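You operate a simulated robot arm through the tools that you are given. There is no shell and no other tool.

You run a simulated robot arm. Do the job below in one go: nothing can be reset, and whatever is moved stays where it is left.

JOB
Check the black sprung clamp in the jig and sort it.
Fine: latch it with the orange lever, press the yellow plunger, turn the lever back and stand the clamp in the tray that the jig names; turn no wing bolt; leave the other clamps alone. Where these are worked on the way, their far stop is far enough and under half their travel is too little: orange lever.

The check looks at the end state, three seconds after you hand in, the way a careful person would. Anything else that was tipped, shoved, dropped, spilled or broken makes it a failure.

ROBOT AND FRAMES
A 7-joint arm with a two-finger parallel gripper, fixed in place. Base frame: the origin is on the floor under the middle of its stand, x ahead of it, y to its left, z up; the work surface is at about z = 860. Readings come in mm, rad, newtons and seconds.
With the tool pointing down near the work surface it reaches from about 100 to 640 mm from the base axis. Its first joint turns from -1.152 to 1.152 rad. Payload 1.57 kg.
The TCP is the grasp point between the finger pads, 30 mm short of the fingertips. In the tool frame z runs along the fingers and y along their closing line. Largest opening 80 mm; finger width 17, thickness 12; the body of the gripper, 40 by 82 mm, starts 80 mm behind the TCP.
Orientation is that of the tool frame in the base frame, as a unit quaternion [w, x, y, z]. With the fingers straight down and closing along the base's y, the tool's x points along the base's -x, its y along +y and its z along -z.

CONTROLS
- The arm moves only by the tool servo_tool. Its arguments are lists of equal length, an entry for each row: "offset": the shift along the base's x, y, z in m, a list of three; "turn": the turn, a rotation vector about the base's x, y, z in rad, a list of three. In form: {"offset": [[x, y, z], ...], "turn": [[ax, ay, az], ...]}. A call has 1 to 20 rows; each row is the pose to reach, as a shift and turn from the pose commanded when the call began. "fingers" is the closure in counts, from 0 (fully open) to 255 (shut), set as the call begins (left out, the last holds). Rows are played at 5 a second. More than 50 mm and 0.15 rad between two rows, or a gripper value outside its range, and nothing of the call is played. Where a pose cannot be reached the arm comes as near as it can. A force on the tool above 40 N (or 10 N above the force at the start of the call, whichever is more), or a blocked arm, ends the call early, and 0.2 s more pass. Each finger travels about 72 mm/s and halts on what it meets, pressing with about 40 N; the grip force reading is that of the motor and also rises with nothing between the fingers. The clock runs only during rows and for 0.2 s after the last one: add rows that repeat a pose to give the fingers time. It gives the time, the measured TCP pose, the force on the tool (base axes), the opening and the grip force at its end, in the units of the frame above (readings bear some noise), with the torque about the TCP (base axes, N m) and any sound that the robot's microphone picked up.
- Cameras (640 x 400 px; columns grow to the right, rows downward): "scene" is fixed at [69, 434.9, 1423.8]; the picture's right is [-0.71, -0.70, 0.00], its down [-0.34, 0.35, -0.87] and it looks along [0.61, -0.63, -0.49] (base axes); focal length 336 px, centre (320, 200). "wrist" rides on the gripper at [72, -7, -122] in the tool frame; the picture's right is [0.09, 1.00, 0.00], its down [-0.84, 0.08, -0.54] and it looks along [-0.54, 0.05, 0.84] (tool axes); focal length 238 px, centre (320, 200). There is no depth. A picture from a camera that has moved, and an enlarged one, comes with that camera's place and axes in the base frame and with its lens. The place of the scene camera against the robot may be out by one fixed shift of up to 18 mm in any direction.
- capture(camera): a new picture of that camera. No time passes.
- close_up(camera, box): a new picture of the part [left, top, right, bottom] of that camera's present view, enlarged. No time passes.
- close_job(): hands the job in; it is judged then, once.

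Nothing tells you positions but the pictures and the camera data. Unless the task says otherwise, let go and move clear before handing in.

The tools are called after "Request:" as name(argument=value, ...) on one line, values as JSON. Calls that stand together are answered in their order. servo_tool: Moves the arm, as the interface text tells. Its arguments: {"type":"object","properties":{"offset":{"type":"array","items":{"type":"array","items":{"type":"number"}}},"turn":{"type":"array","items":{"type":"array","items":{"type":"number"}}},"fingers":{"type":"number"}},"required":["offset","turn"]} The other tools are called the same way: capture (camera) takes a picture; close_up (camera, box) takes an enlarged picture of a part of a camera's view; close_job () hands the job in.

At the start:

```text
t: 0.0
ee_pos: [409.7, 19.6, 1231.5]
tool_rot: [0.0, 0.0, 1.0, 0.0]
wrist_force: [-0.3, 0.1, -0.5]
ft_torque: [0.03, 0.0, 0.0]
width: 80.1
gripper_force: 0.1
```

scene: 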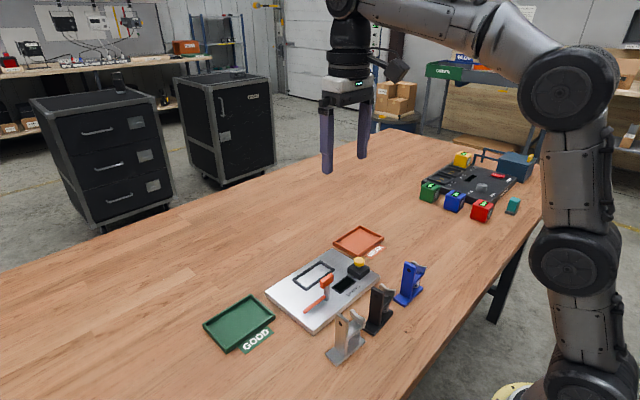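
wrist: 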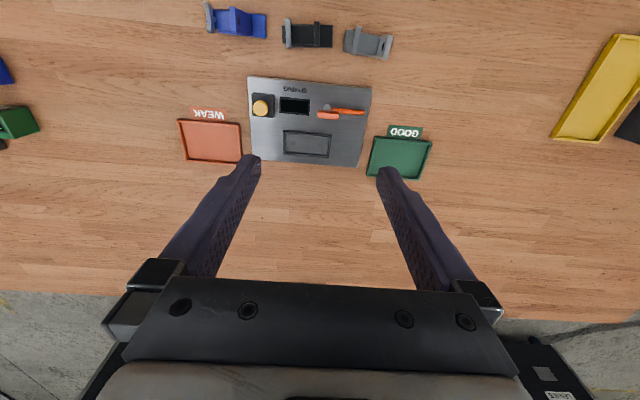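

I see a grey jig plate with an outlined seat, an orange lever, a yellow plunger and a small display. Three clamps (blue, black, grey) stand beside it, with a red WEAK tray and a green GOOD tray. I'll look closer before moving.

Request:
close_up(camera="scene", box=[190, 210, 450, 372])

Request:
close_up(camera="scene", box=[320, 240, 440, 370])

Request:
close_up(camera="wrist", box=[170, 0, 450, 180])

Request:
close_up(camera="wrist", box=[240, 70, 380, 170])

```text
2.46 times, centred on (320, 291) of scene
camera zoom: at [69.0, 434.9, 1423.8], right [-0.71, -0.7, 0.0], down [-0.34, 0.35, -0.87], along [0.61, -0.63, -0.49], focal length 826 px, centre (320, -24)
```

zoom: 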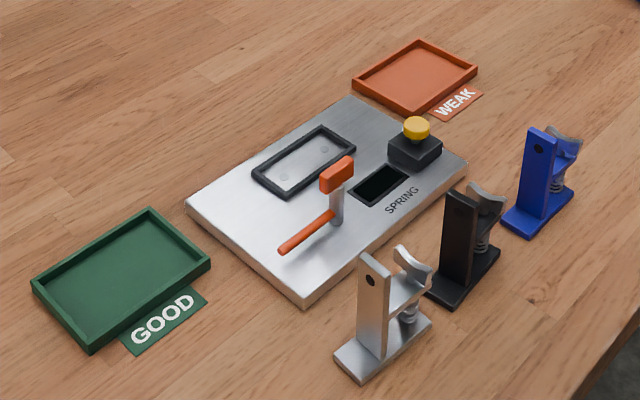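

```text
3.08 times, centred on (380, 305) of scene
camera zoom: at [69.0, 434.9, 1423.8], right [-0.71, -0.7, 0.0], down [-0.34, 0.35, -0.87], along [0.61, -0.63, -0.49], focal length 1033 px, centre (135, -123)
```

zoom: 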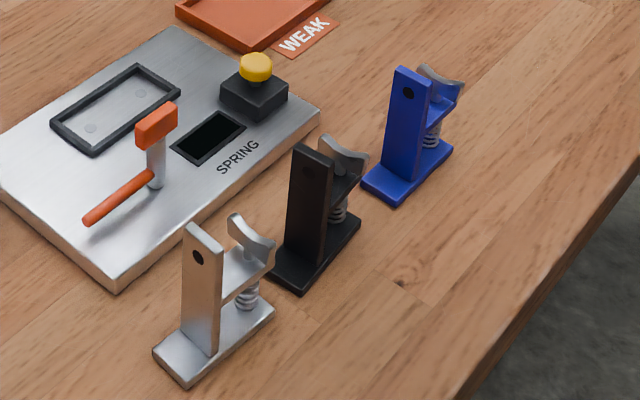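

```text
2.22 times, centred on (310, 90) of wrist
camera zoom: at [337.9, 11.9, 1352.1], right [-0.09, 1.0, 0.0], down [0.84, 0.08, 0.54], along [0.54, 0.05, -0.84], focal length 530 px, centre (342, 444)
```

zoom: 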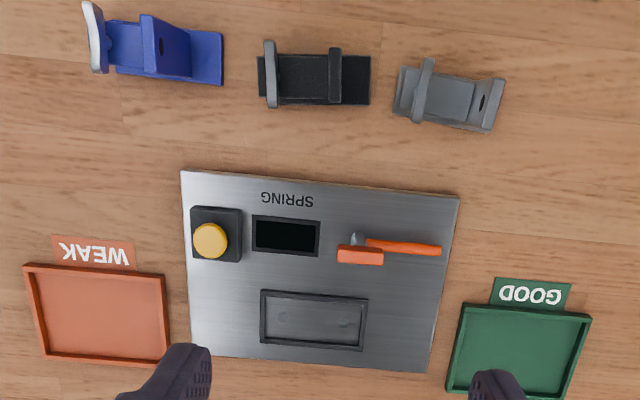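

```text
4.00 times, centred on (310, 120) of wrist
camera zoom: at [337.9, 11.9, 1352.1], right [-0.09, 1.0, 0.0], down [0.84, 0.08, 0.54], along [0.54, 0.05, -0.84], focal length 953 px, centre (360, 520)
```

zoom: 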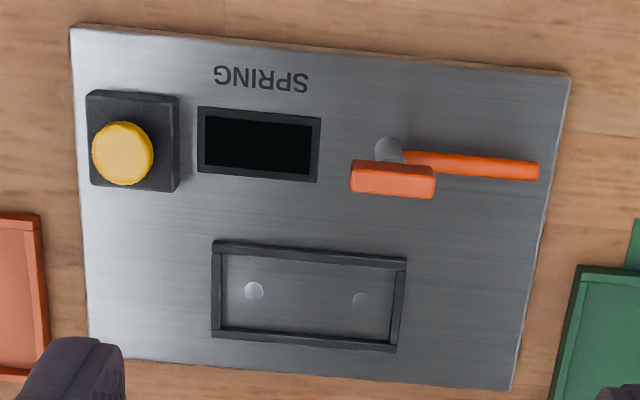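

The seat lies about 500 mm out, and the clamps sit nearer the base, around x = 326. I'll move to a lower viewpoint above the clamps to measure them.

Request:
servo_tool(offset=[[-0.03, -0.005, -0.03], [-0.06, -0.01, -0.06], [-0.09, -0.015, -0.09], [-0.11, -0.02, -0.12], [-0.11, -0.02, -0.13]], turn=[[0, 0, 0], [0, 0, 0], [0, 0, 0], [0, 0, 0], [0, 0, 0]])

Request:
capture(camera="wrist")

Request:
close_up(camera="wrist", box=[220, 60, 420, 185])

Request:
close_up(camera="scene", box=[400, 130, 560, 230])

```text
t: 1.2
ee_pos: [301.3, -2.0, 1099.9]
tool_rot: [0.0, 0.0, 1.0, 0.0]
wrist_force: [-0.1, -0.7, -0.2]
ft_torque: [0.06, -0.03, -0.02]
width: 80.1
gripper_force: 0.1
```

```text
taken
camera wrist: at [228.4, -7.3, 1221.2], right [-0.09, 1.0, 0.0], down [0.84, 0.08, 0.54], along [0.54, 0.05, -0.84], focal length 238 px, centre (320, 200)
```

wrist: 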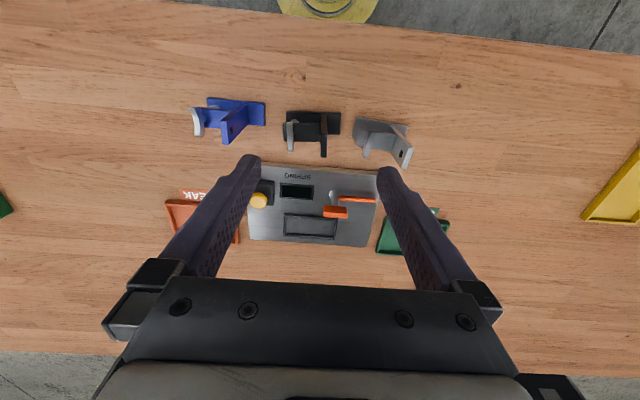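

```text
3.20 times, centred on (320, 122) of wrist
camera zoom: at [228.4, -7.3, 1221.2], right [-0.09, 1.0, 0.0], down [0.84, 0.08, 0.54], along [0.54, 0.05, -0.84], focal length 763 px, centre (320, 448)
```

zoom: 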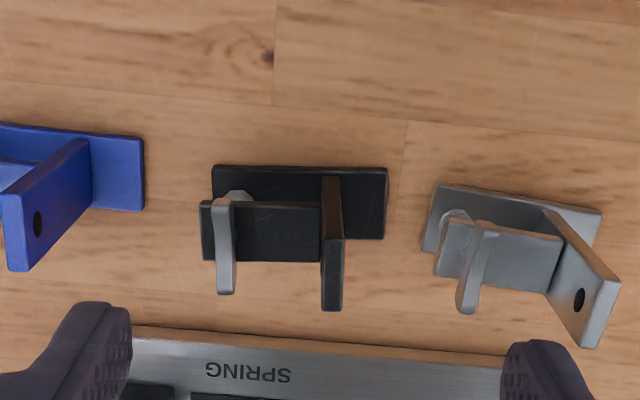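

```text
4.00 times, centred on (480, 180) of scene
camera zoom: at [69.0, 434.9, 1423.8], right [-0.71, -0.7, 0.0], down [-0.34, 0.35, -0.87], along [0.61, -0.63, -0.49], focal length 1342 px, centre (-320, 280)
```

zoom: 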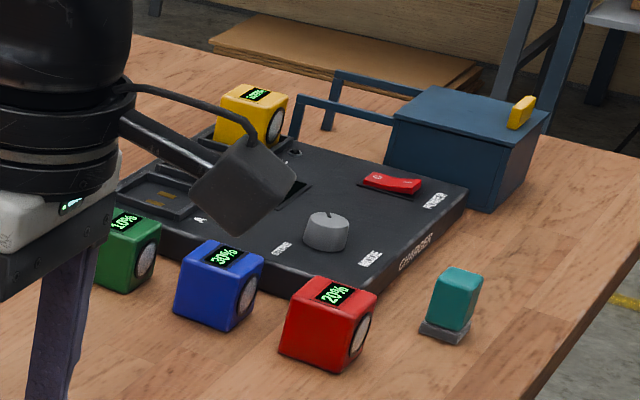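

The black clamp stands near (324, -7), turned about 5° from the jig, with its post on the +y side. I'll zoom on the lever and clamp from the scene camera, then look over the jig with the wrist camera.

Request:
close_up(camera="scene", box=[260, 245, 388, 325])

Request:
close_up(camera="scene", box=[355, 275, 403, 340])

Request:
servo_tool(offset=[[0.04, 0.0, 0.0], [0.08, 0.0, 0.0], [0.1, 0.0, 0.0]], turn=[[0, 0, 0], [0, 0, 0], [0, 0, 0]])

Request:
capture(camera="wrist")

Request:
close_up(camera="wrist", box=[220, 80, 420, 205])

```text
5.00 times, centred on (324, 285) of scene
camera zoom: at [69.0, 434.9, 1423.8], right [-0.71, -0.7, 0.0], down [-0.34, 0.35, -0.87], along [0.61, -0.63, -0.49], focal length 1678 px, centre (300, -225)
```

zoom: 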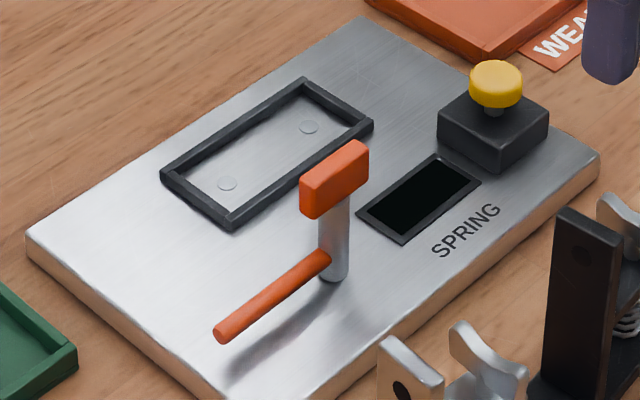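

```text
6.15 times, centred on (379, 308) of scene
camera zoom: at [69.0, 434.9, 1423.8], right [-0.71, -0.7, 0.0], down [-0.34, 0.35, -0.87], along [0.61, -0.63, -0.49], focal length 2065 px, centre (-43, -462)
```

zoom: 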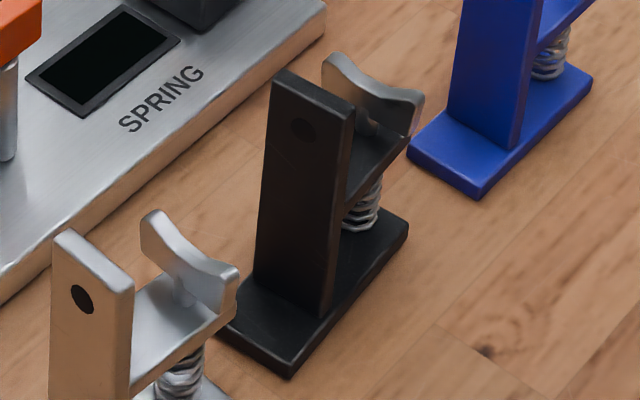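

```text
t: 2.0
ee_pos: [400.2, -1.7, 1102.4]
tool_rot: [0.0, -0.001, 1.0, 0.001]
wrist_force: [0.0, 0.0, -0.1]
ft_torque: [0.0, -0.02, 0.0]
width: 80.0
gripper_force: 0.1
```

```text
taken
camera wrist: at [327.9, -7.8, 1222.6], right [-0.09, 1.0, 0.0], down [0.84, 0.08, 0.54], along [0.54, 0.05, -0.84], focal length 238 px, centre (320, 200)
```

wrist: 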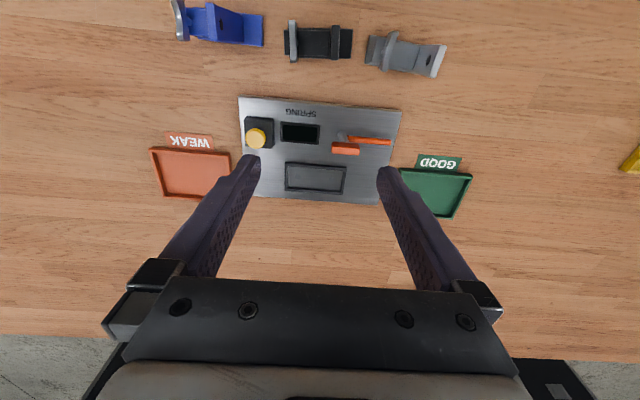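

```text
3.20 times, centred on (320, 142) of wrist
camera zoom: at [327.9, -7.8, 1222.6], right [-0.09, 1.0, 0.0], down [0.84, 0.08, 0.54], along [0.54, 0.05, -0.84], focal length 763 px, centre (320, 384)
```

zoom: 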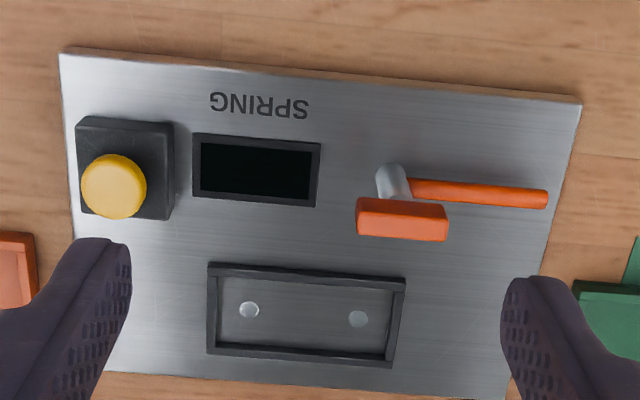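

The lever is a T-knob on a shaft at about (435, 34), with a low rod pointing +y. The seat is centred near (509, 0) and the plunger sits on the -y side. Next I'll turn the tool 90° above the black clamp, so the fingers close across its post, and check alignment.

Request:
servo_tool(offset=[[-0.01, 0.001, 0.0], [-0.02, 0.002, 0.0], [-0.03, 0.003, 0.0], [-0.04, 0.004, 0.0], [-0.05, 0.005, 0.0], [-0.06, 0.006, 0.0], [-0.07, 0.007, 0.0], [-0.075, 0.007, 0.0], [-0.075, 0.007, 0.0], [-0.075, 0.007, 0.0], [-0.075, 0.007, 0.0], [-0.075, 0.007, 0.0]], turn=[[0, 0, 0.14], [0, 0, 0.28], [0, 0, 0.42], [0, 0, 0.56], [0, 0, 0.7], [0, 0, 0.84], [0, 0, 0.98], [0, 0, 1.12], [0, 0, 1.26], [0, 0, 1.4], [0, 0, 1.5208], [0, 0, 1.5708]])

Request:
capture(camera="wrist")

Request:
close_up(camera="wrist", box=[240, 60, 400, 160])

Request:
capture(camera="scene")

```text
t: 4.6
ee_pos: [325.1, 5.6, 1102.7]
tool_rot: [0.0, 0.707, -0.707, 0.0]
wrist_force: [0.2, 0.2, -0.3]
ft_torque: [0.0, 0.01, 0.04]
width: 80.1
gripper_force: 0.1
```

```text
taken
camera wrist: at [331.8, -66.5, 1222.2], right [-1.0, -0.09, 0.0], down [-0.08, 0.84, 0.54], along [-0.05, 0.54, -0.84], focal length 238 px, centre (320, 200)
```

wrist: 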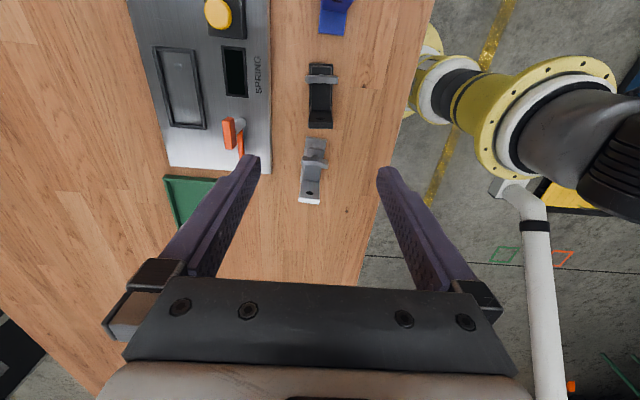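

```text
4.00 times, centred on (320, 110) of wrist
camera zoom: at [331.8, -66.5, 1222.2], right [-1.0, -0.09, 0.0], down [-0.08, 0.84, 0.54], along [-0.05, 0.54, -0.84], focal length 953 px, centre (320, 560)
```

zoom: 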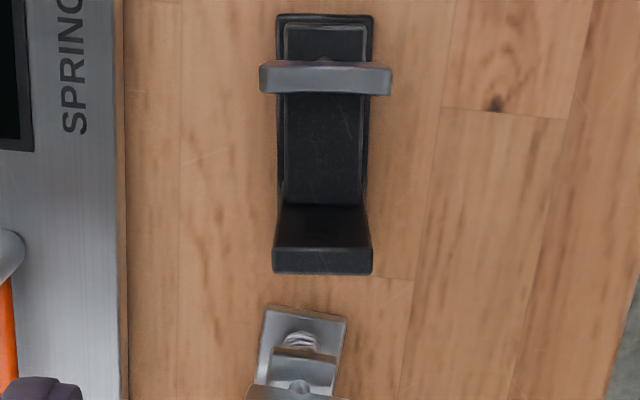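

```text
taken
```

scene: 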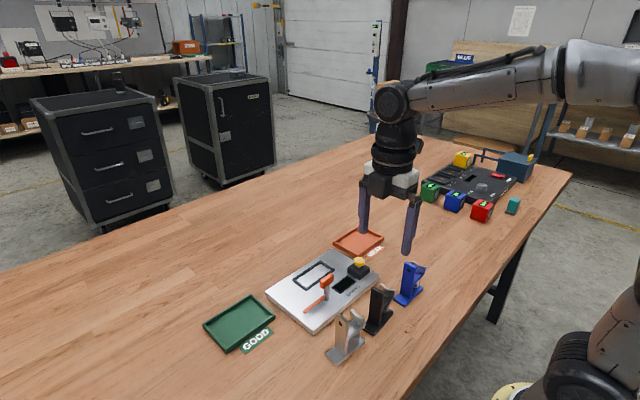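

The post top measures about 28 x 8 mm, centred at (324.6, 6.8) with a yaw of about +0.086 rad. I'll align to that and descend with open fingers, staying above the arm of the clamp.

Request:
servo_tool(offset=[[-0.0005, 0.001, -0.03], [-0.0005, 0.001, -0.06], [-0.0005, 0.001, -0.09], [-0.0005, 0.001, -0.105]], turn=[[0, 0, 0.04], [0, 0, 0.086], [0, 0, 0.086], [0, 0, 0.086]], fingers=0)

Request:
capture(camera="wrist")

Request:
close_up(camera="wrist", box=[240, 90, 400, 190])

Request:
close_up(camera="scene", box=[330, 230, 450, 350])

```text
t: 5.6
ee_pos: [326.3, 4.7, 996.2]
tool_rot: [-0.001, 0.737, -0.676, 0.002]
wrist_force: [0.3, -0.4, 0.6]
ft_torque: [0.0, 0.0, 0.03]
width: 80.1
gripper_force: 0.0
```

```text
taken
camera wrist: at [338.8, -64.7, 1116.9], right [-0.98, -0.18, 0.0], down [-0.15, 0.83, 0.54], along [-0.1, 0.53, -0.84], focal length 238 px, centre (320, 200)
```

wrist: 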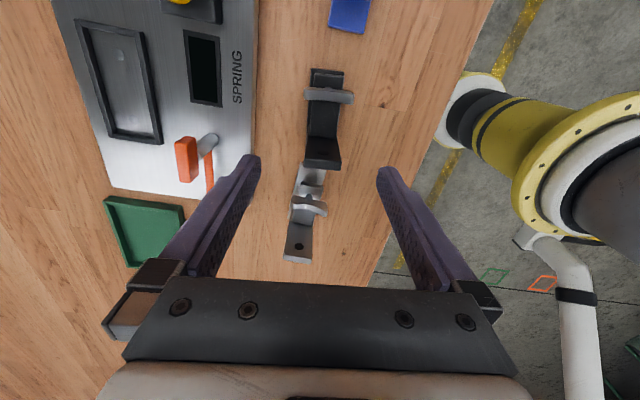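

```text
4.00 times, centred on (320, 140) of wrist
camera zoom: at [338.8, -64.7, 1116.9], right [-0.98, -0.18, 0.0], down [-0.15, 0.83, 0.54], along [-0.1, 0.53, -0.84], focal length 953 px, centre (320, 440)
```

zoom: 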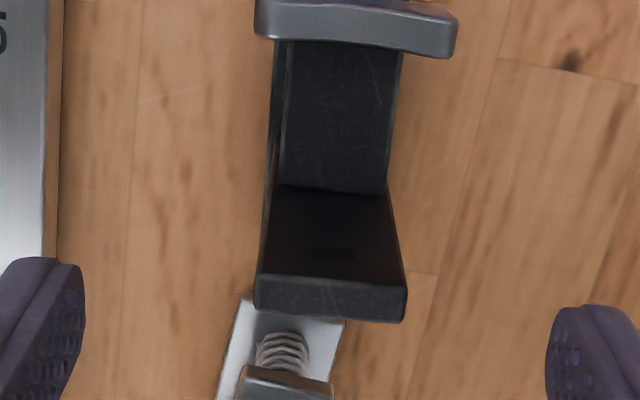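

```text
3.33 times, centred on (390, 290) of scene
camera zoom: at [69.0, 434.9, 1423.8], right [-0.71, -0.7, 0.0], down [-0.34, 0.35, -0.87], along [0.61, -0.63, -0.49], focal length 1119 px, centre (87, -100)
```

zoom: 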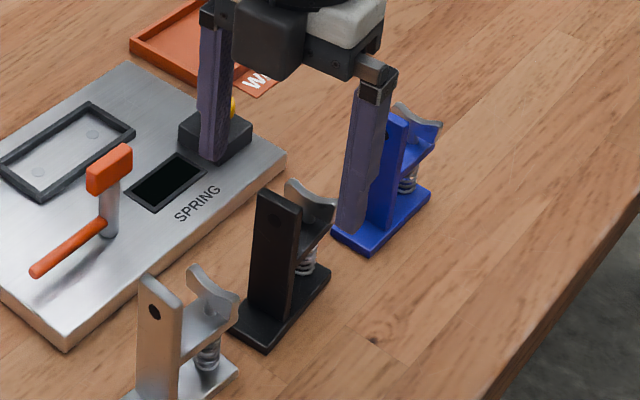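

The post sits centred between the open fingers, within about 1 mm. I'll descend the rest of the way and close on it.

Request:
servo_tool(offset=[[-0.0008, 0.0008, -0.02], [-0.0008, 0.0008, -0.04], [-0.0008, 0.0008, -0.052], [-0.0008, 0.0008, -0.052]], turn=[[0, 0, 0.004], [0, 0, 0.006], [0, 0, 0.006], [0, 0, 0.006]])

Request:
capture(camera="wrist")

Request:
close_up(camera="scene", box=[330, 230, 450, 350])

```text
t: 6.6
ee_pos: [324.0, 7.3, 945.1]
tool_rot: [0.0, 0.739, -0.674, 0.001]
wrist_force: [-0.1, -0.6, -0.5]
ft_torque: [-0.03, -0.01, -0.03]
width: 80.1
gripper_force: 0.1
```

```text
taken
camera wrist: at [336.6, -63.4, 1065.1], right [-0.98, -0.18, 0.0], down [-0.15, 0.83, 0.54], along [-0.1, 0.53, -0.84], focal length 238 px, centre (320, 200)
```

wrist: 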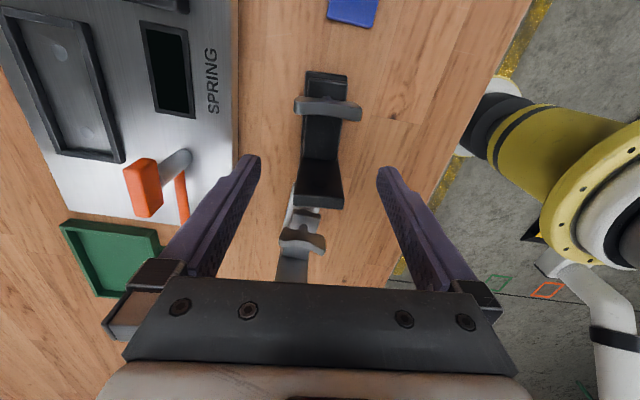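

```text
3.33 times, centred on (390, 290) of scene
camera zoom: at [69.0, 434.9, 1423.8], right [-0.71, -0.7, 0.0], down [-0.34, 0.35, -0.87], along [0.61, -0.63, -0.49], focal length 1119 px, centre (87, -100)
```

zoom: 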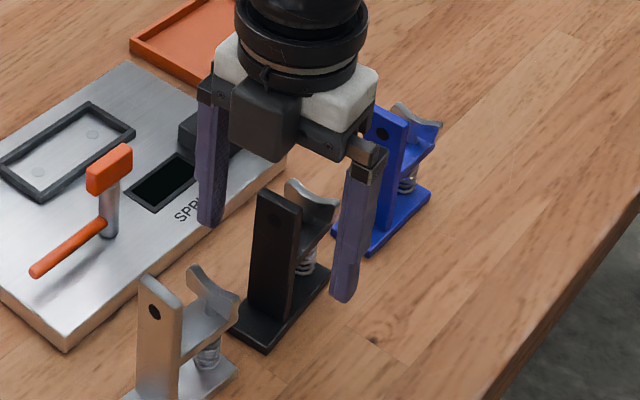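

The post is centred between the pads. Closing now.

Request:
servo_tool(offset=[[0, 0, 0], [0, 0, 0], [0, 0, 0], [0, 0, 0], [0, 0, 0]], turn=[[0, 0, 0], [0, 0, 0], [0, 0, 0], [0, 0, 0], [0, 0, 0]], fingers=255)

Request:
capture(camera="wrist")

Request:
close_up(camera="scene", box=[330, 230, 450, 350])

```text
t: 7.8
ee_pos: [323.3, 7.6, 945.1]
tool_rot: [0.0, 0.739, -0.674, 0.0]
wrist_force: [1.0, 0.0, -0.7]
ft_torque: [-0.01, 0.0, 0.0]
width: 27.5
gripper_force: 38.0
```

```text
taken
camera wrist: at [336.7, -63.4, 1065.4], right [-0.98, -0.18, 0.0], down [-0.15, 0.83, 0.54], along [-0.1, 0.53, -0.84], focal length 238 px, centre (320, 200)
```

wrist: 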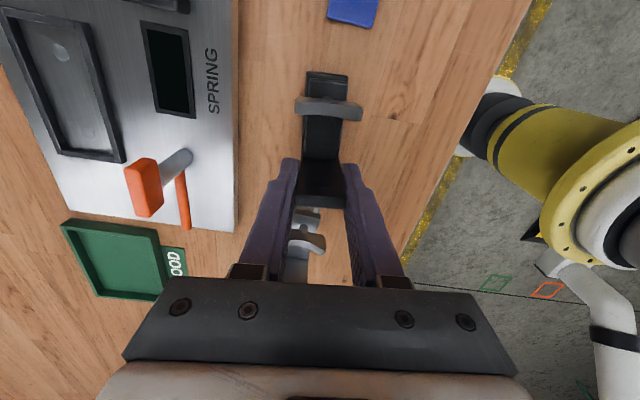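

```text
3.33 times, centred on (390, 290) of scene
camera zoom: at [69.0, 434.9, 1423.8], right [-0.71, -0.7, 0.0], down [-0.34, 0.35, -0.87], along [0.61, -0.63, -0.49], focal length 1119 px, centre (87, -100)
```

zoom: 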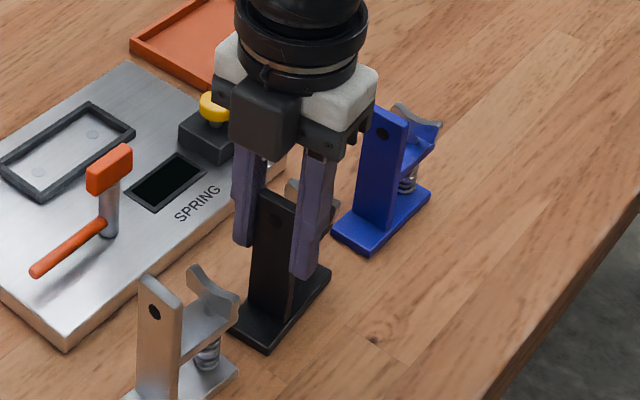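

The post is held at 27.5 mm. I'll lift straight up 100 mm, then check that the clamp hangs straight.

Request:
servo_tool(offset=[[0, 0, 0.005], [0, 0, 0.015], [0, 0, 0.03], [0, 0, 0.05], [0, 0, 0.07], [0, 0, 0.09], [0, 0, 0.1]], turn=[[0, 0, 0], [0, 0, 0], [0, 0, 0], [0, 0, 0], [0, 0, 0], [0, 0, 0], [0, 0, 0]])

Request:
capture(camera="wrist")

Request:
close_up(camera="scene", box=[290, 190, 450, 350])

```text
t: 9.4
ee_pos: [323.4, 5.6, 1045.3]
tool_rot: [0.0, 0.739, -0.673, 0.001]
wrist_force: [-0.1, 0.1, -2.6]
ft_torque: [0.04, 0.0, 0.0]
width: 27.7
gripper_force: 38.1
```

```text
taken
camera wrist: at [335.9, -63.8, 1165.4], right [-0.98, -0.18, 0.0], down [-0.15, 0.83, 0.54], along [-0.1, 0.53, -0.84], focal length 238 px, centre (320, 200)
```

wrist: 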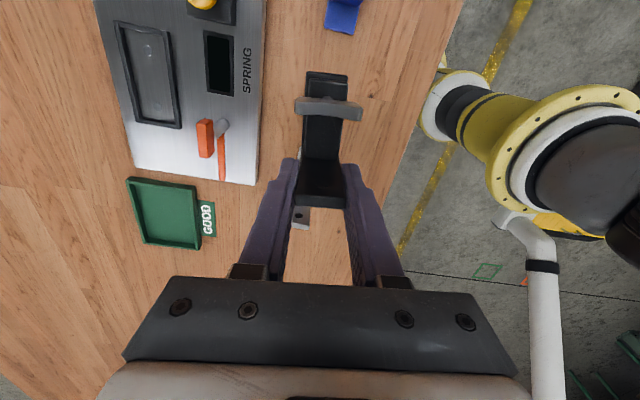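

```text
2.50 times, centred on (370, 270) of scene
camera zoom: at [69.0, 434.9, 1423.8], right [-0.71, -0.7, 0.0], down [-0.34, 0.35, -0.87], along [0.61, -0.63, -0.49], focal length 839 px, centre (195, 25)
```

zoom: 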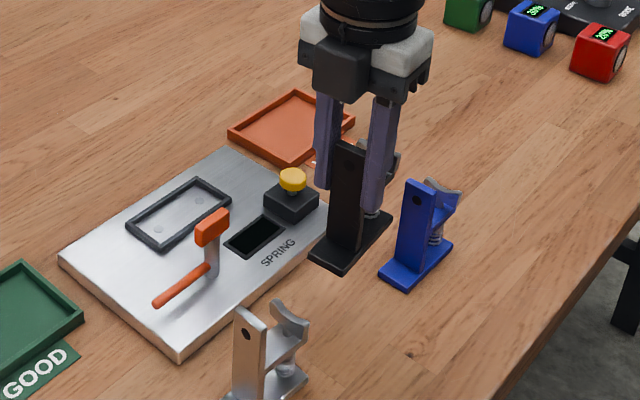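

The clamp hangs straight and weighs about 0.2 kg. I'll zoom in to find its base relative to the gripper.

Request:
close_up(camera="wrist", box=[270, 55, 370, 118])

Request:
close_up(camera="wrist", box=[90, 0, 290, 125])

Request:
close_up(camera="scene", box=[355, 220, 420, 300])

```text
6.35 times, centred on (320, 86) of wrist
camera zoom: at [335.9, -63.8, 1165.4], right [-0.98, -0.18, 0.0], down [-0.15, 0.83, 0.54], along [-0.1, 0.53, -0.84], focal length 1513 px, centre (320, 921)
```

zoom: 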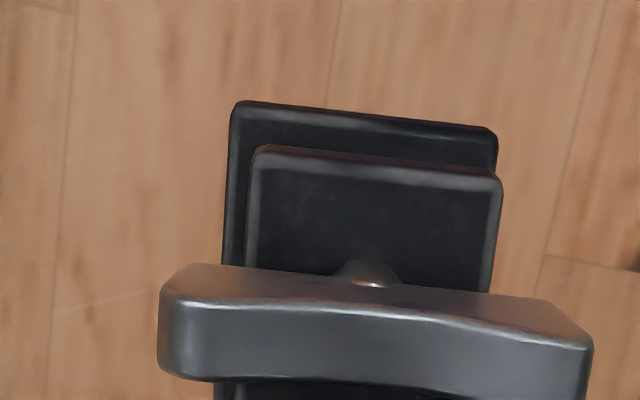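

```text
3.20 times, centred on (190, 62) of wrist
camera zoom: at [335.9, -63.8, 1165.4], right [-0.98, -0.18, 0.0], down [-0.15, 0.83, 0.54], along [-0.1, 0.53, -0.84], focal length 763 px, centre (736, 640)
```

zoom: 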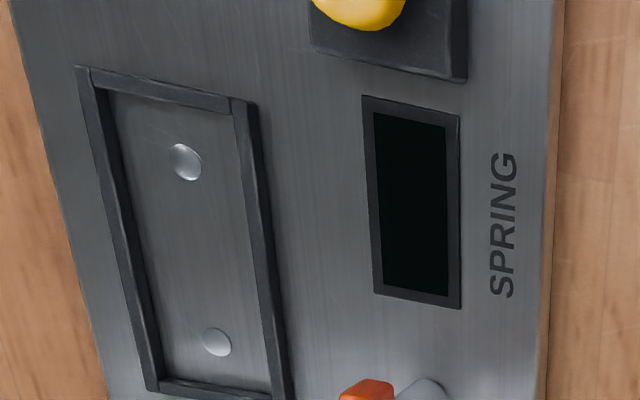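

```text
5.00 times, centred on (388, 260) of scene
camera zoom: at [69.0, 434.9, 1423.8], right [-0.71, -0.7, 0.0], down [-0.34, 0.35, -0.87], along [0.61, -0.63, -0.49], focal length 1678 px, centre (-18, -100)
```

zoom: 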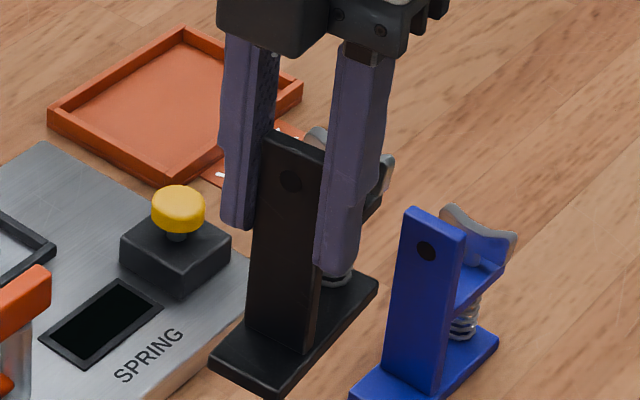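

The base is about 80 x 32 mm. Its -y end is 56 mm from the TCP, so the TCP must go about 16 mm to the +y side of the seat centre. I'll carry the clamp high over the jig to the seat, square it up, and check.

Request:
servo_tool(offset=[[0.01, 0.0, 0.0], [0.03, 0.001, 0.0], [0.055, 0.002, 0.0], [0.08, 0.003, 0.0], [0.105, 0.004, 0.0], [0.13, 0.006, 0.0], [0.155, 0.007, 0.0], [0.175, 0.008, 0.0], [0.1852, 0.0083, 0.0], [0.1852, 0.0083, -0.015], [0.1852, 0.0083, -0.03], [0.1852, 0.0083, -0.042], [0.1852, 0.0083, -0.042]], turn=[[0, 0, -0.005], [0, 0, -0.02], [0, 0, -0.03], [0, 0, -0.05], [0, 0, -0.07], [0, 0, -0.09], [0, 0, -0.092], [0, 0, -0.092], [0, 0, -0.092], [0, 0, -0.092], [0, 0, -0.092], [0, 0, -0.092], [0, 0, -0.092]])

Request:
capture(camera="wrist")

Request:
close_up(camera="wrist", box=[250, 40, 394, 130])

Request:
close_up(camera="scene", box=[260, 205, 388, 325])

```text
t: 12.2
ee_pos: [507.8, 15.9, 1001.8]
tool_rot: [0.0, -0.707, 0.708, -0.001]
wrist_force: [0.5, -0.6, -2.2]
ft_torque: [0.04, 0.0, 0.01]
width: 27.7
gripper_force: 37.5
```

```text
taken
camera wrist: at [515.3, -56.1, 1122.4], right [-1.0, -0.09, 0.0], down [-0.08, 0.84, 0.54], along [-0.05, 0.54, -0.84], focal length 238 px, centre (320, 200)
```

wrist: 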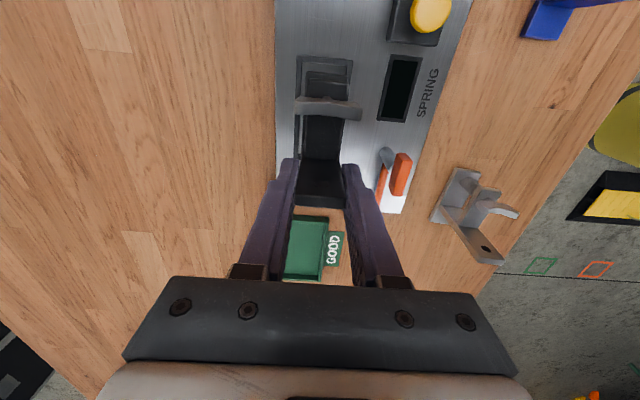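

```text
4.44 times, centred on (322, 85) of wrist
camera zoom: at [515.3, -56.1, 1122.4], right [-1.0, -0.09, 0.0], down [-0.08, 0.84, 0.54], along [-0.05, 0.54, -0.84], focal length 1059 px, centre (311, 711)
```

zoom: 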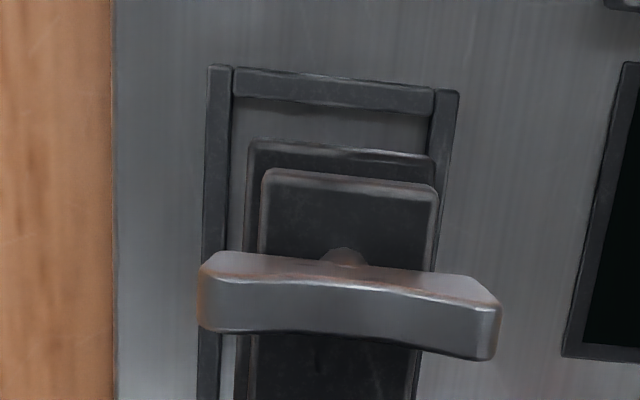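

```text
3.33 times, centred on (324, 265) of scene
camera zoom: at [69.0, 434.9, 1423.8], right [-0.71, -0.7, 0.0], down [-0.34, 0.35, -0.87], along [0.61, -0.63, -0.49], focal length 1119 px, centre (307, -17)
```

zoom: 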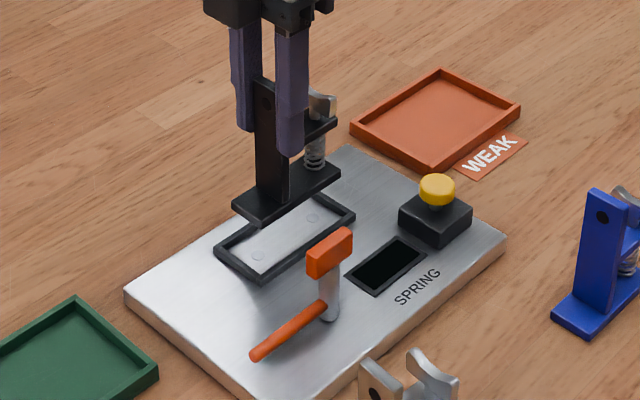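

The base needs about 1 mm more in +x and is centred in y. I'll descend to just above the seat floor, then feel for contact in small steps.

Request:
servo_tool(offset=[[0.0011, 0, -0.01], [0.0011, 0, -0.02], [0.0011, 0, -0.03], [0.0011, 0, -0.036], [0.0011, 0, -0.036]], turn=[[0, 0, 0], [0, 0, 0], [0, 0, 0], [0, 0, 0], [0, 0, 0]])

Request:
close_up(camera="wrist", box=[250, 40, 394, 130])

Request:
close_up(camera="scene", box=[280, 225, 370, 305])

```text
t: 13.4
ee_pos: [509.6, 14.8, 967.1]
tool_rot: [0.0, -0.707, 0.707, 0.0]
wrist_force: [-0.6, 0.4, -3.3]
ft_torque: [0.05, -0.01, 0.03]
width: 27.7
gripper_force: 38.0
```

```text
4.44 times, centred on (322, 85) of wrist
camera zoom: at [516.8, -55.8, 1087.0], right [-1.0, -0.09, 0.0], down [-0.08, 0.84, 0.54], along [-0.05, 0.54, -0.84], focal length 1059 px, centre (311, 711)
```

zoom: 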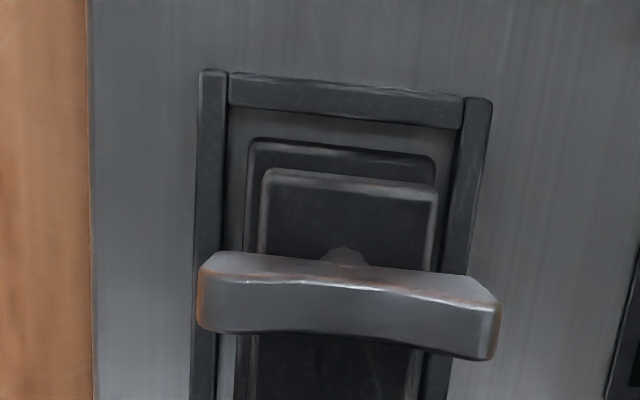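

```text
5.00 times, centred on (325, 265) of scene
camera zoom: at [69.0, 434.9, 1423.8], right [-0.71, -0.7, 0.0], down [-0.34, 0.35, -0.87], along [0.61, -0.63, -0.49], focal length 1678 px, centre (295, -125)
```

zoom: 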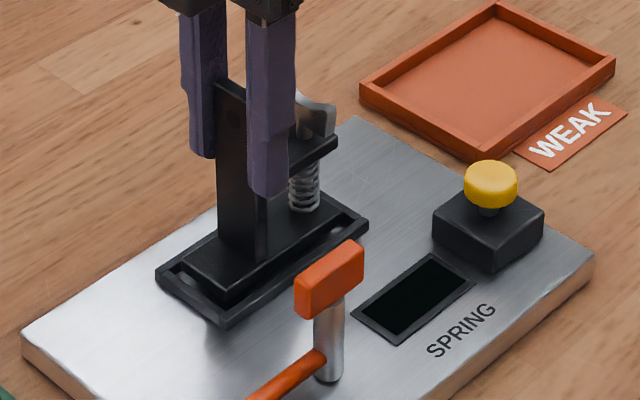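

The base is inside the frame outline with even gaps. I'll lower in small steps, watching the force.

Request:
servo_tool(offset=[[0, 0, -0.002], [0, 0, -0.004], [0, 0, -0.006], [0, 0, -0.007]], turn=[[0, 0, 0], [0, 0, 0], [0, 0, 0], [0, 0, 0]])

```text
t: 14.4
ee_pos: [510.6, 15.3, 960.9]
tool_rot: [-0.001, 0.707, -0.707, 0.001]
wrist_force: [-2.3, 0.7, 5.2]
ft_torque: [-0.15, 0.35, -0.06]
width: 27.8
gripper_force: 38.3
```

Request:
close_up(camera="wrist", box=[250, 40, 394, 130])

Request:
close_up(camera="scene", box=[285, 240, 349, 290])

```text
4.44 times, centred on (322, 85) of wrist
camera zoom: at [516.5, -55.7, 1081.4], right [-1.0, -0.09, 0.0], down [-0.08, 0.84, 0.54], along [-0.05, 0.54, -0.84], focal length 1059 px, centre (311, 711)
```

zoom: 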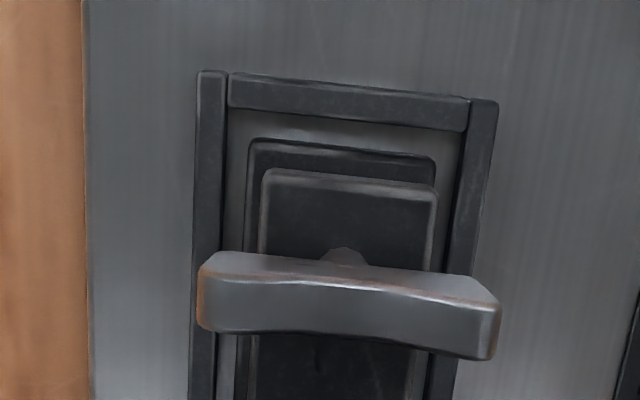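

```text
8.00 times, centred on (317, 265) of scene
camera zoom: at [68.8, 434.9, 1423.8], right [-0.71, -0.7, 0.0], down [-0.34, 0.35, -0.87], along [0.61, -0.63, -0.49], focal length 2685 px, centre (344, -320)
```

zoom: 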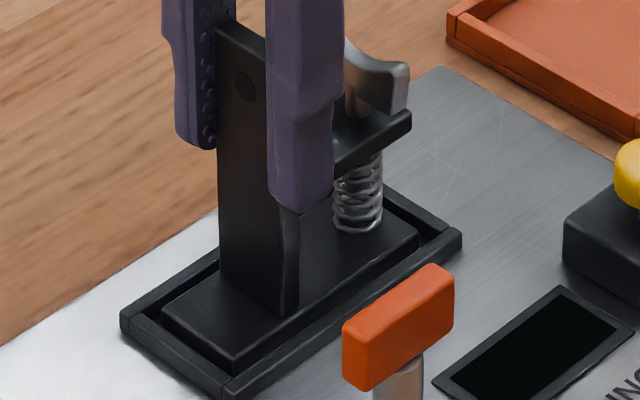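

Request:
servo_tool(offset=[[0, 0, -0.0005], [0, 0, -0.001], [0, 0, -0.001]], turn=[[0, 0, 0], [0, 0, 0], [0, 0, 0]])

```text
t: 15.2
ee_pos: [510.5, 15.7, 961.2]
tool_rot: [0.003, -0.707, 0.707, -0.002]
wrist_force: [-4.6, 1.5, 20.2]
ft_torque: [-0.37, 0.63, -0.11]
width: 27.8
gripper_force: 38.1
```

Firm contact at about 16 mm above table level, with the base inside the frame, so it's seated. I'll ease off the pressure and then open the fingers.

Request:
servo_tool(offset=[[0, 0, 0.0008], [0, 0, 0.0014], [0, 0, 0.0014]], turn=[[0, 0, 0], [0, 0, 0], [0, 0, 0]])

Request:
servo_tool(offset=[[0, 0, 0], [0, 0, 0], [0, 0, 0], [0, 0, 0]], turn=[[0, 0, 0], [0, 0, 0], [0, 0, 0], [0, 0, 0]], fingers=120)

Request:
close_up(camera="wrist", box=[250, 40, 394, 130])

Request:
close_up(camera="scene", box=[285, 240, 349, 290])

```text
t: 16.0
ee_pos: [510.4, 15.1, 960.6]
tool_rot: [-0.001, 0.708, -0.707, 0.002]
wrist_force: [2.8, -0.7, 13.0]
ft_torque: [-0.1, -0.08, 0.02]
width: 27.6
gripper_force: 38.6
```

```text
t: 17.0
ee_pos: [511.2, 15.8, 960.9]
tool_rot: [0.0, -0.707, 0.707, 0.0]
wrist_force: [0.6, -0.7, -0.1]
ft_torque: [0.0, 0.01, 0.0]
width: 42.4
gripper_force: 0.1
```

```text
4.44 times, centred on (322, 85) of wrist
camera zoom: at [516.2, -55.7, 1080.9], right [-1.0, -0.09, 0.0], down [-0.08, 0.84, 0.54], along [-0.05, 0.54, -0.84], focal length 1059 px, centre (311, 711)
```

zoom: 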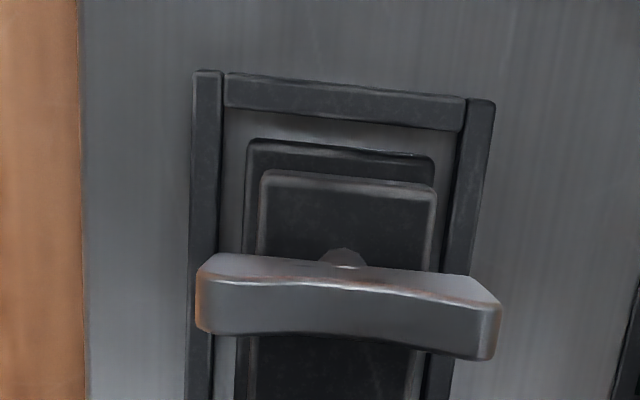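

```text
8.00 times, centred on (317, 265) of scene
camera zoom: at [69.0, 434.9, 1423.8], right [-0.71, -0.7, 0.0], down [-0.34, 0.35, -0.87], along [0.61, -0.63, -0.49], focal length 2685 px, centre (344, -320)
```

zoom: 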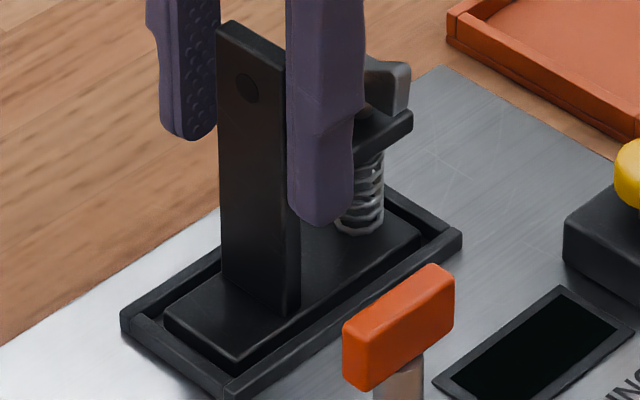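

The clamp stands squarely in the seat. I'll back the open fingers straight up, then move over to the lever knob and look.

Request:
servo_tool(offset=[[0, 0, 0.01], [0, 0, 0.03], [0, 0, 0.055], [0, 0, 0.08], [-0.025, 0.006, 0.08], [-0.05, 0.012, 0.08], [-0.075, 0.0187, 0.08], [-0.075, 0.0187, 0.06], [-0.075, 0.0187, 0.04], [-0.075, 0.0187, 0.04]], turn=[[0, 0, 0], [0, 0, 0], [0, 0, 0], [0, 0, 0], [0, 0, 0], [0, 0, 0], [0, 0, 0], [0, 0, 0], [0, 0, 0], [0, 0, 0]])

Request:
capture(camera="wrist")

Request:
close_up(camera="wrist", box=[250, 90, 410, 190])

Request:
close_up(camera="scene", box=[270, 215, 398, 315])

```text
t: 19.2
ee_pos: [434.9, 34.0, 999.6]
tool_rot: [-0.001, -0.707, 0.707, 0.001]
wrist_force: [0.6, -0.6, -0.7]
ft_torque: [0.02, 0.0, 0.01]
width: 42.4
gripper_force: 0.0
```

```text
taken
camera wrist: at [440.7, -37.2, 1120.9], right [-1.0, -0.09, 0.0], down [-0.08, 0.84, 0.54], along [-0.05, 0.54, -0.84], focal length 238 px, centre (320, 200)
```

wrist: 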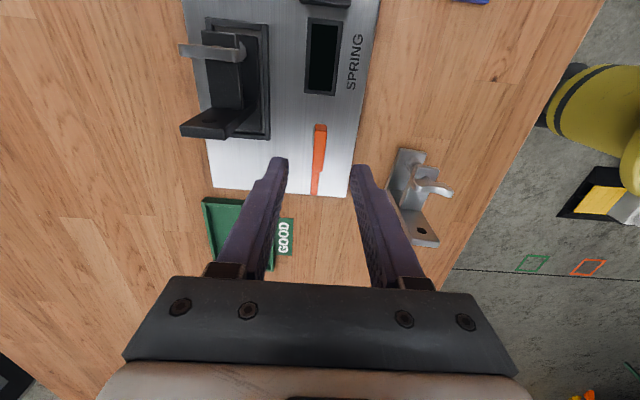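

```text
4.00 times, centred on (330, 140) of wrist
camera zoom: at [440.7, -37.2, 1120.9], right [-1.0, -0.09, 0.0], down [-0.08, 0.84, 0.54], along [-0.05, 0.54, -0.84], focal length 953 px, centre (280, 440)
```

zoom: 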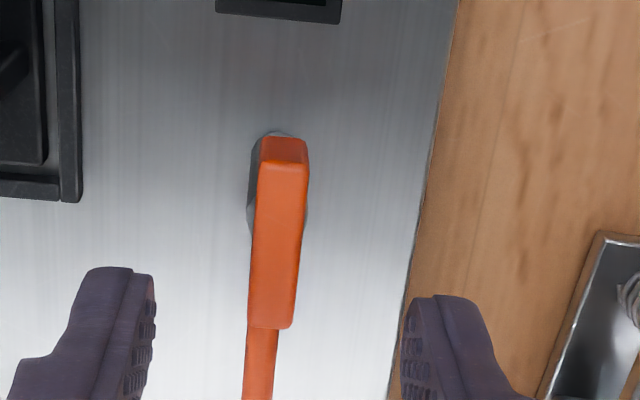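

```text
4.00 times, centred on (334, 265) of scene
camera zoom: at [69.0, 434.9, 1423.8], right [-0.71, -0.7, 0.0], down [-0.34, 0.35, -0.87], along [0.61, -0.63, -0.49], focal length 1342 px, centre (264, -60)
```

zoom: 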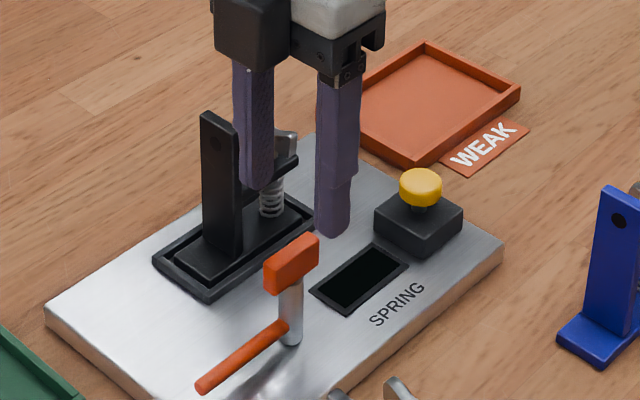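

The knob is about 12 mm wide and 36 mm long, centred near (435.8, 34), with its top around z = 935. I'll descend with the fingers straddling it, staying above the rod.

Request:
servo_tool(offset=[[0.0005, 0, -0.015], [0.0005, 0, -0.03], [0.0005, 0, -0.045], [0.0005, 0, -0.056], [0.0005, 0, -0.065], [0.0005, 0, -0.065]], turn=[[0, 0, 0], [0, 0, 0], [0, 0, 0], [0, 0, 0], [0, 0, 0], [0, 0, 0]])

Request:
capture(camera="wrist")

Request:
close_up(camera="scene", box=[290, 255, 370, 315])

```text
t: 20.6
ee_pos: [435.3, 34.6, 934.4]
tool_rot: [-0.001, -0.707, 0.707, 0.0]
wrist_force: [-0.5, -0.9, 0.1]
ft_torque: [0.01, 0.0, 0.02]
width: 42.4
gripper_force: 0.1
```

```text
taken
camera wrist: at [442.3, -37.4, 1054.9], right [-1.0, -0.09, 0.0], down [-0.08, 0.84, 0.54], along [-0.05, 0.54, -0.84], focal length 238 px, centre (320, 200)
```

wrist: 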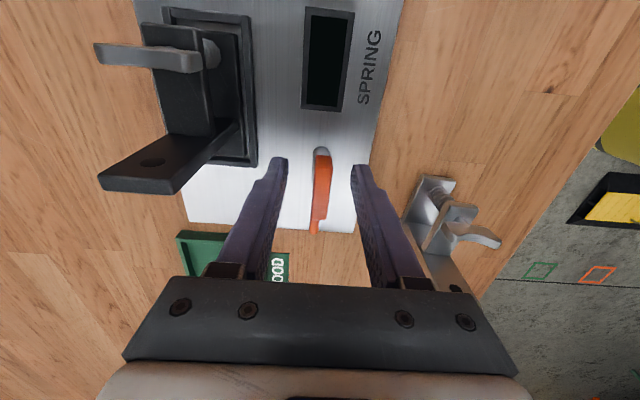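

```text
6.67 times, centred on (330, 285) of scene
camera zoom: at [69.0, 434.9, 1423.8], right [-0.71, -0.7, 0.0], down [-0.34, 0.35, -0.87], along [0.61, -0.63, -0.49], focal length 2237 px, centre (253, -367)
```

zoom: 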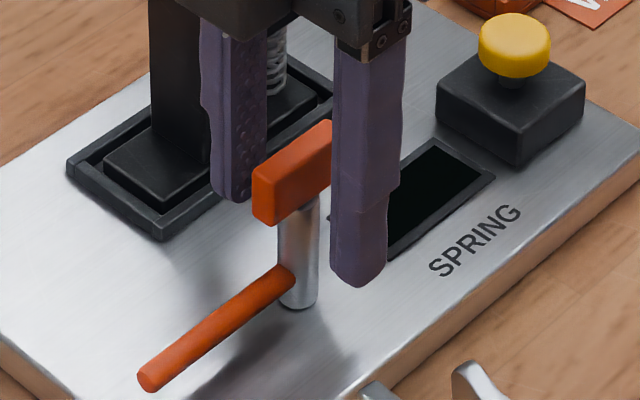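

The fingers straddle the knob with the tips above the rod. Closing on the knob.

Request:
servo_tool(offset=[[0, 0, 0], [0, 0, 0], [0, 0, 0], [0, 0, 0]], turn=[[0, 0, 0], [0, 0, 0], [0, 0, 0], [0, 0, 0]], fingers=255)

Request:
close_up(camera="wrist", box=[250, 110, 410, 240])

Request:
close_up(camera="scene", box=[290, 255, 370, 315])

```text
t: 21.6
ee_pos: [435.7, 33.7, 935.3]
tool_rot: [-0.001, -0.707, 0.707, 0.001]
wrist_force: [-8.5, -0.6, 1.9]
ft_torque: [0.01, -0.05, 0.01]
width: 13.6
gripper_force: 30.4
```

```text
3.08 times, centred on (330, 175) of wrist
camera zoom: at [441.7, -37.4, 1055.0], right [-1.0, -0.09, 0.0], down [-0.08, 0.84, 0.54], along [-0.05, 0.54, -0.84], focal length 733 px, centre (289, 277)
```

zoom: 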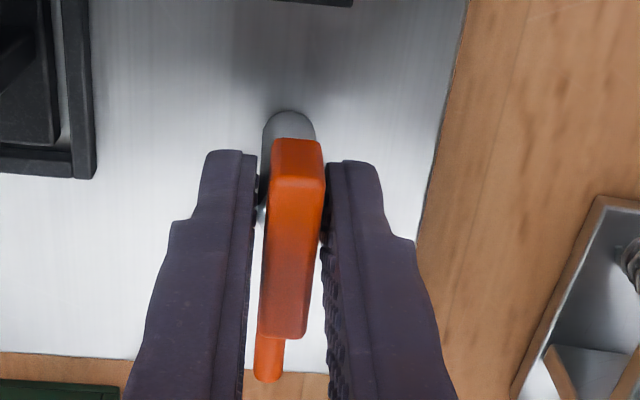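

```text
6.67 times, centred on (330, 285) of scene
camera zoom: at [68.7, 434.9, 1423.8], right [-0.71, -0.7, 0.0], down [-0.34, 0.35, -0.87], along [0.61, -0.63, -0.49], focal length 2237 px, centre (253, -367)
```

zoom: 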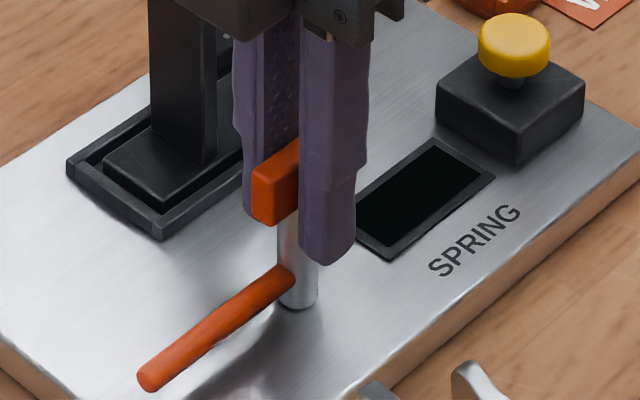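

The -x finger touched first, so the tool sits slightly too far in +x. I'll shift it about 1 mm to centre the grip.

Request:
servo_tool(offset=[[-0.0005, 0, 0], [-0.001, 0, 0], [-0.001, 0, 0]], turn=[[0, 0, 0], [0, 0, 0], [0, 0, 0]])

Request:
close_up(camera="wrist", box=[250, 110, 410, 240])

```text
t: 22.4
ee_pos: [434.1, 35.0, 934.6]
tool_rot: [0.001, -0.707, 0.707, -0.001]
wrist_force: [7.8, 4.3, -13.0]
ft_torque: [-0.2, 0.05, 0.01]
width: 13.9
gripper_force: 30.0
```

```text
3.08 times, centred on (330, 175) of wrist
camera zoom: at [441.3, -37.4, 1055.0], right [-1.0, -0.09, 0.0], down [-0.08, 0.84, 0.54], along [-0.05, 0.54, -0.84], focal length 733 px, centre (289, 277)
```

zoom: 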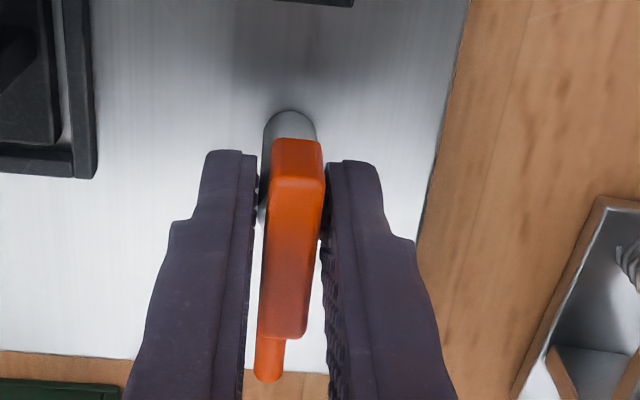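

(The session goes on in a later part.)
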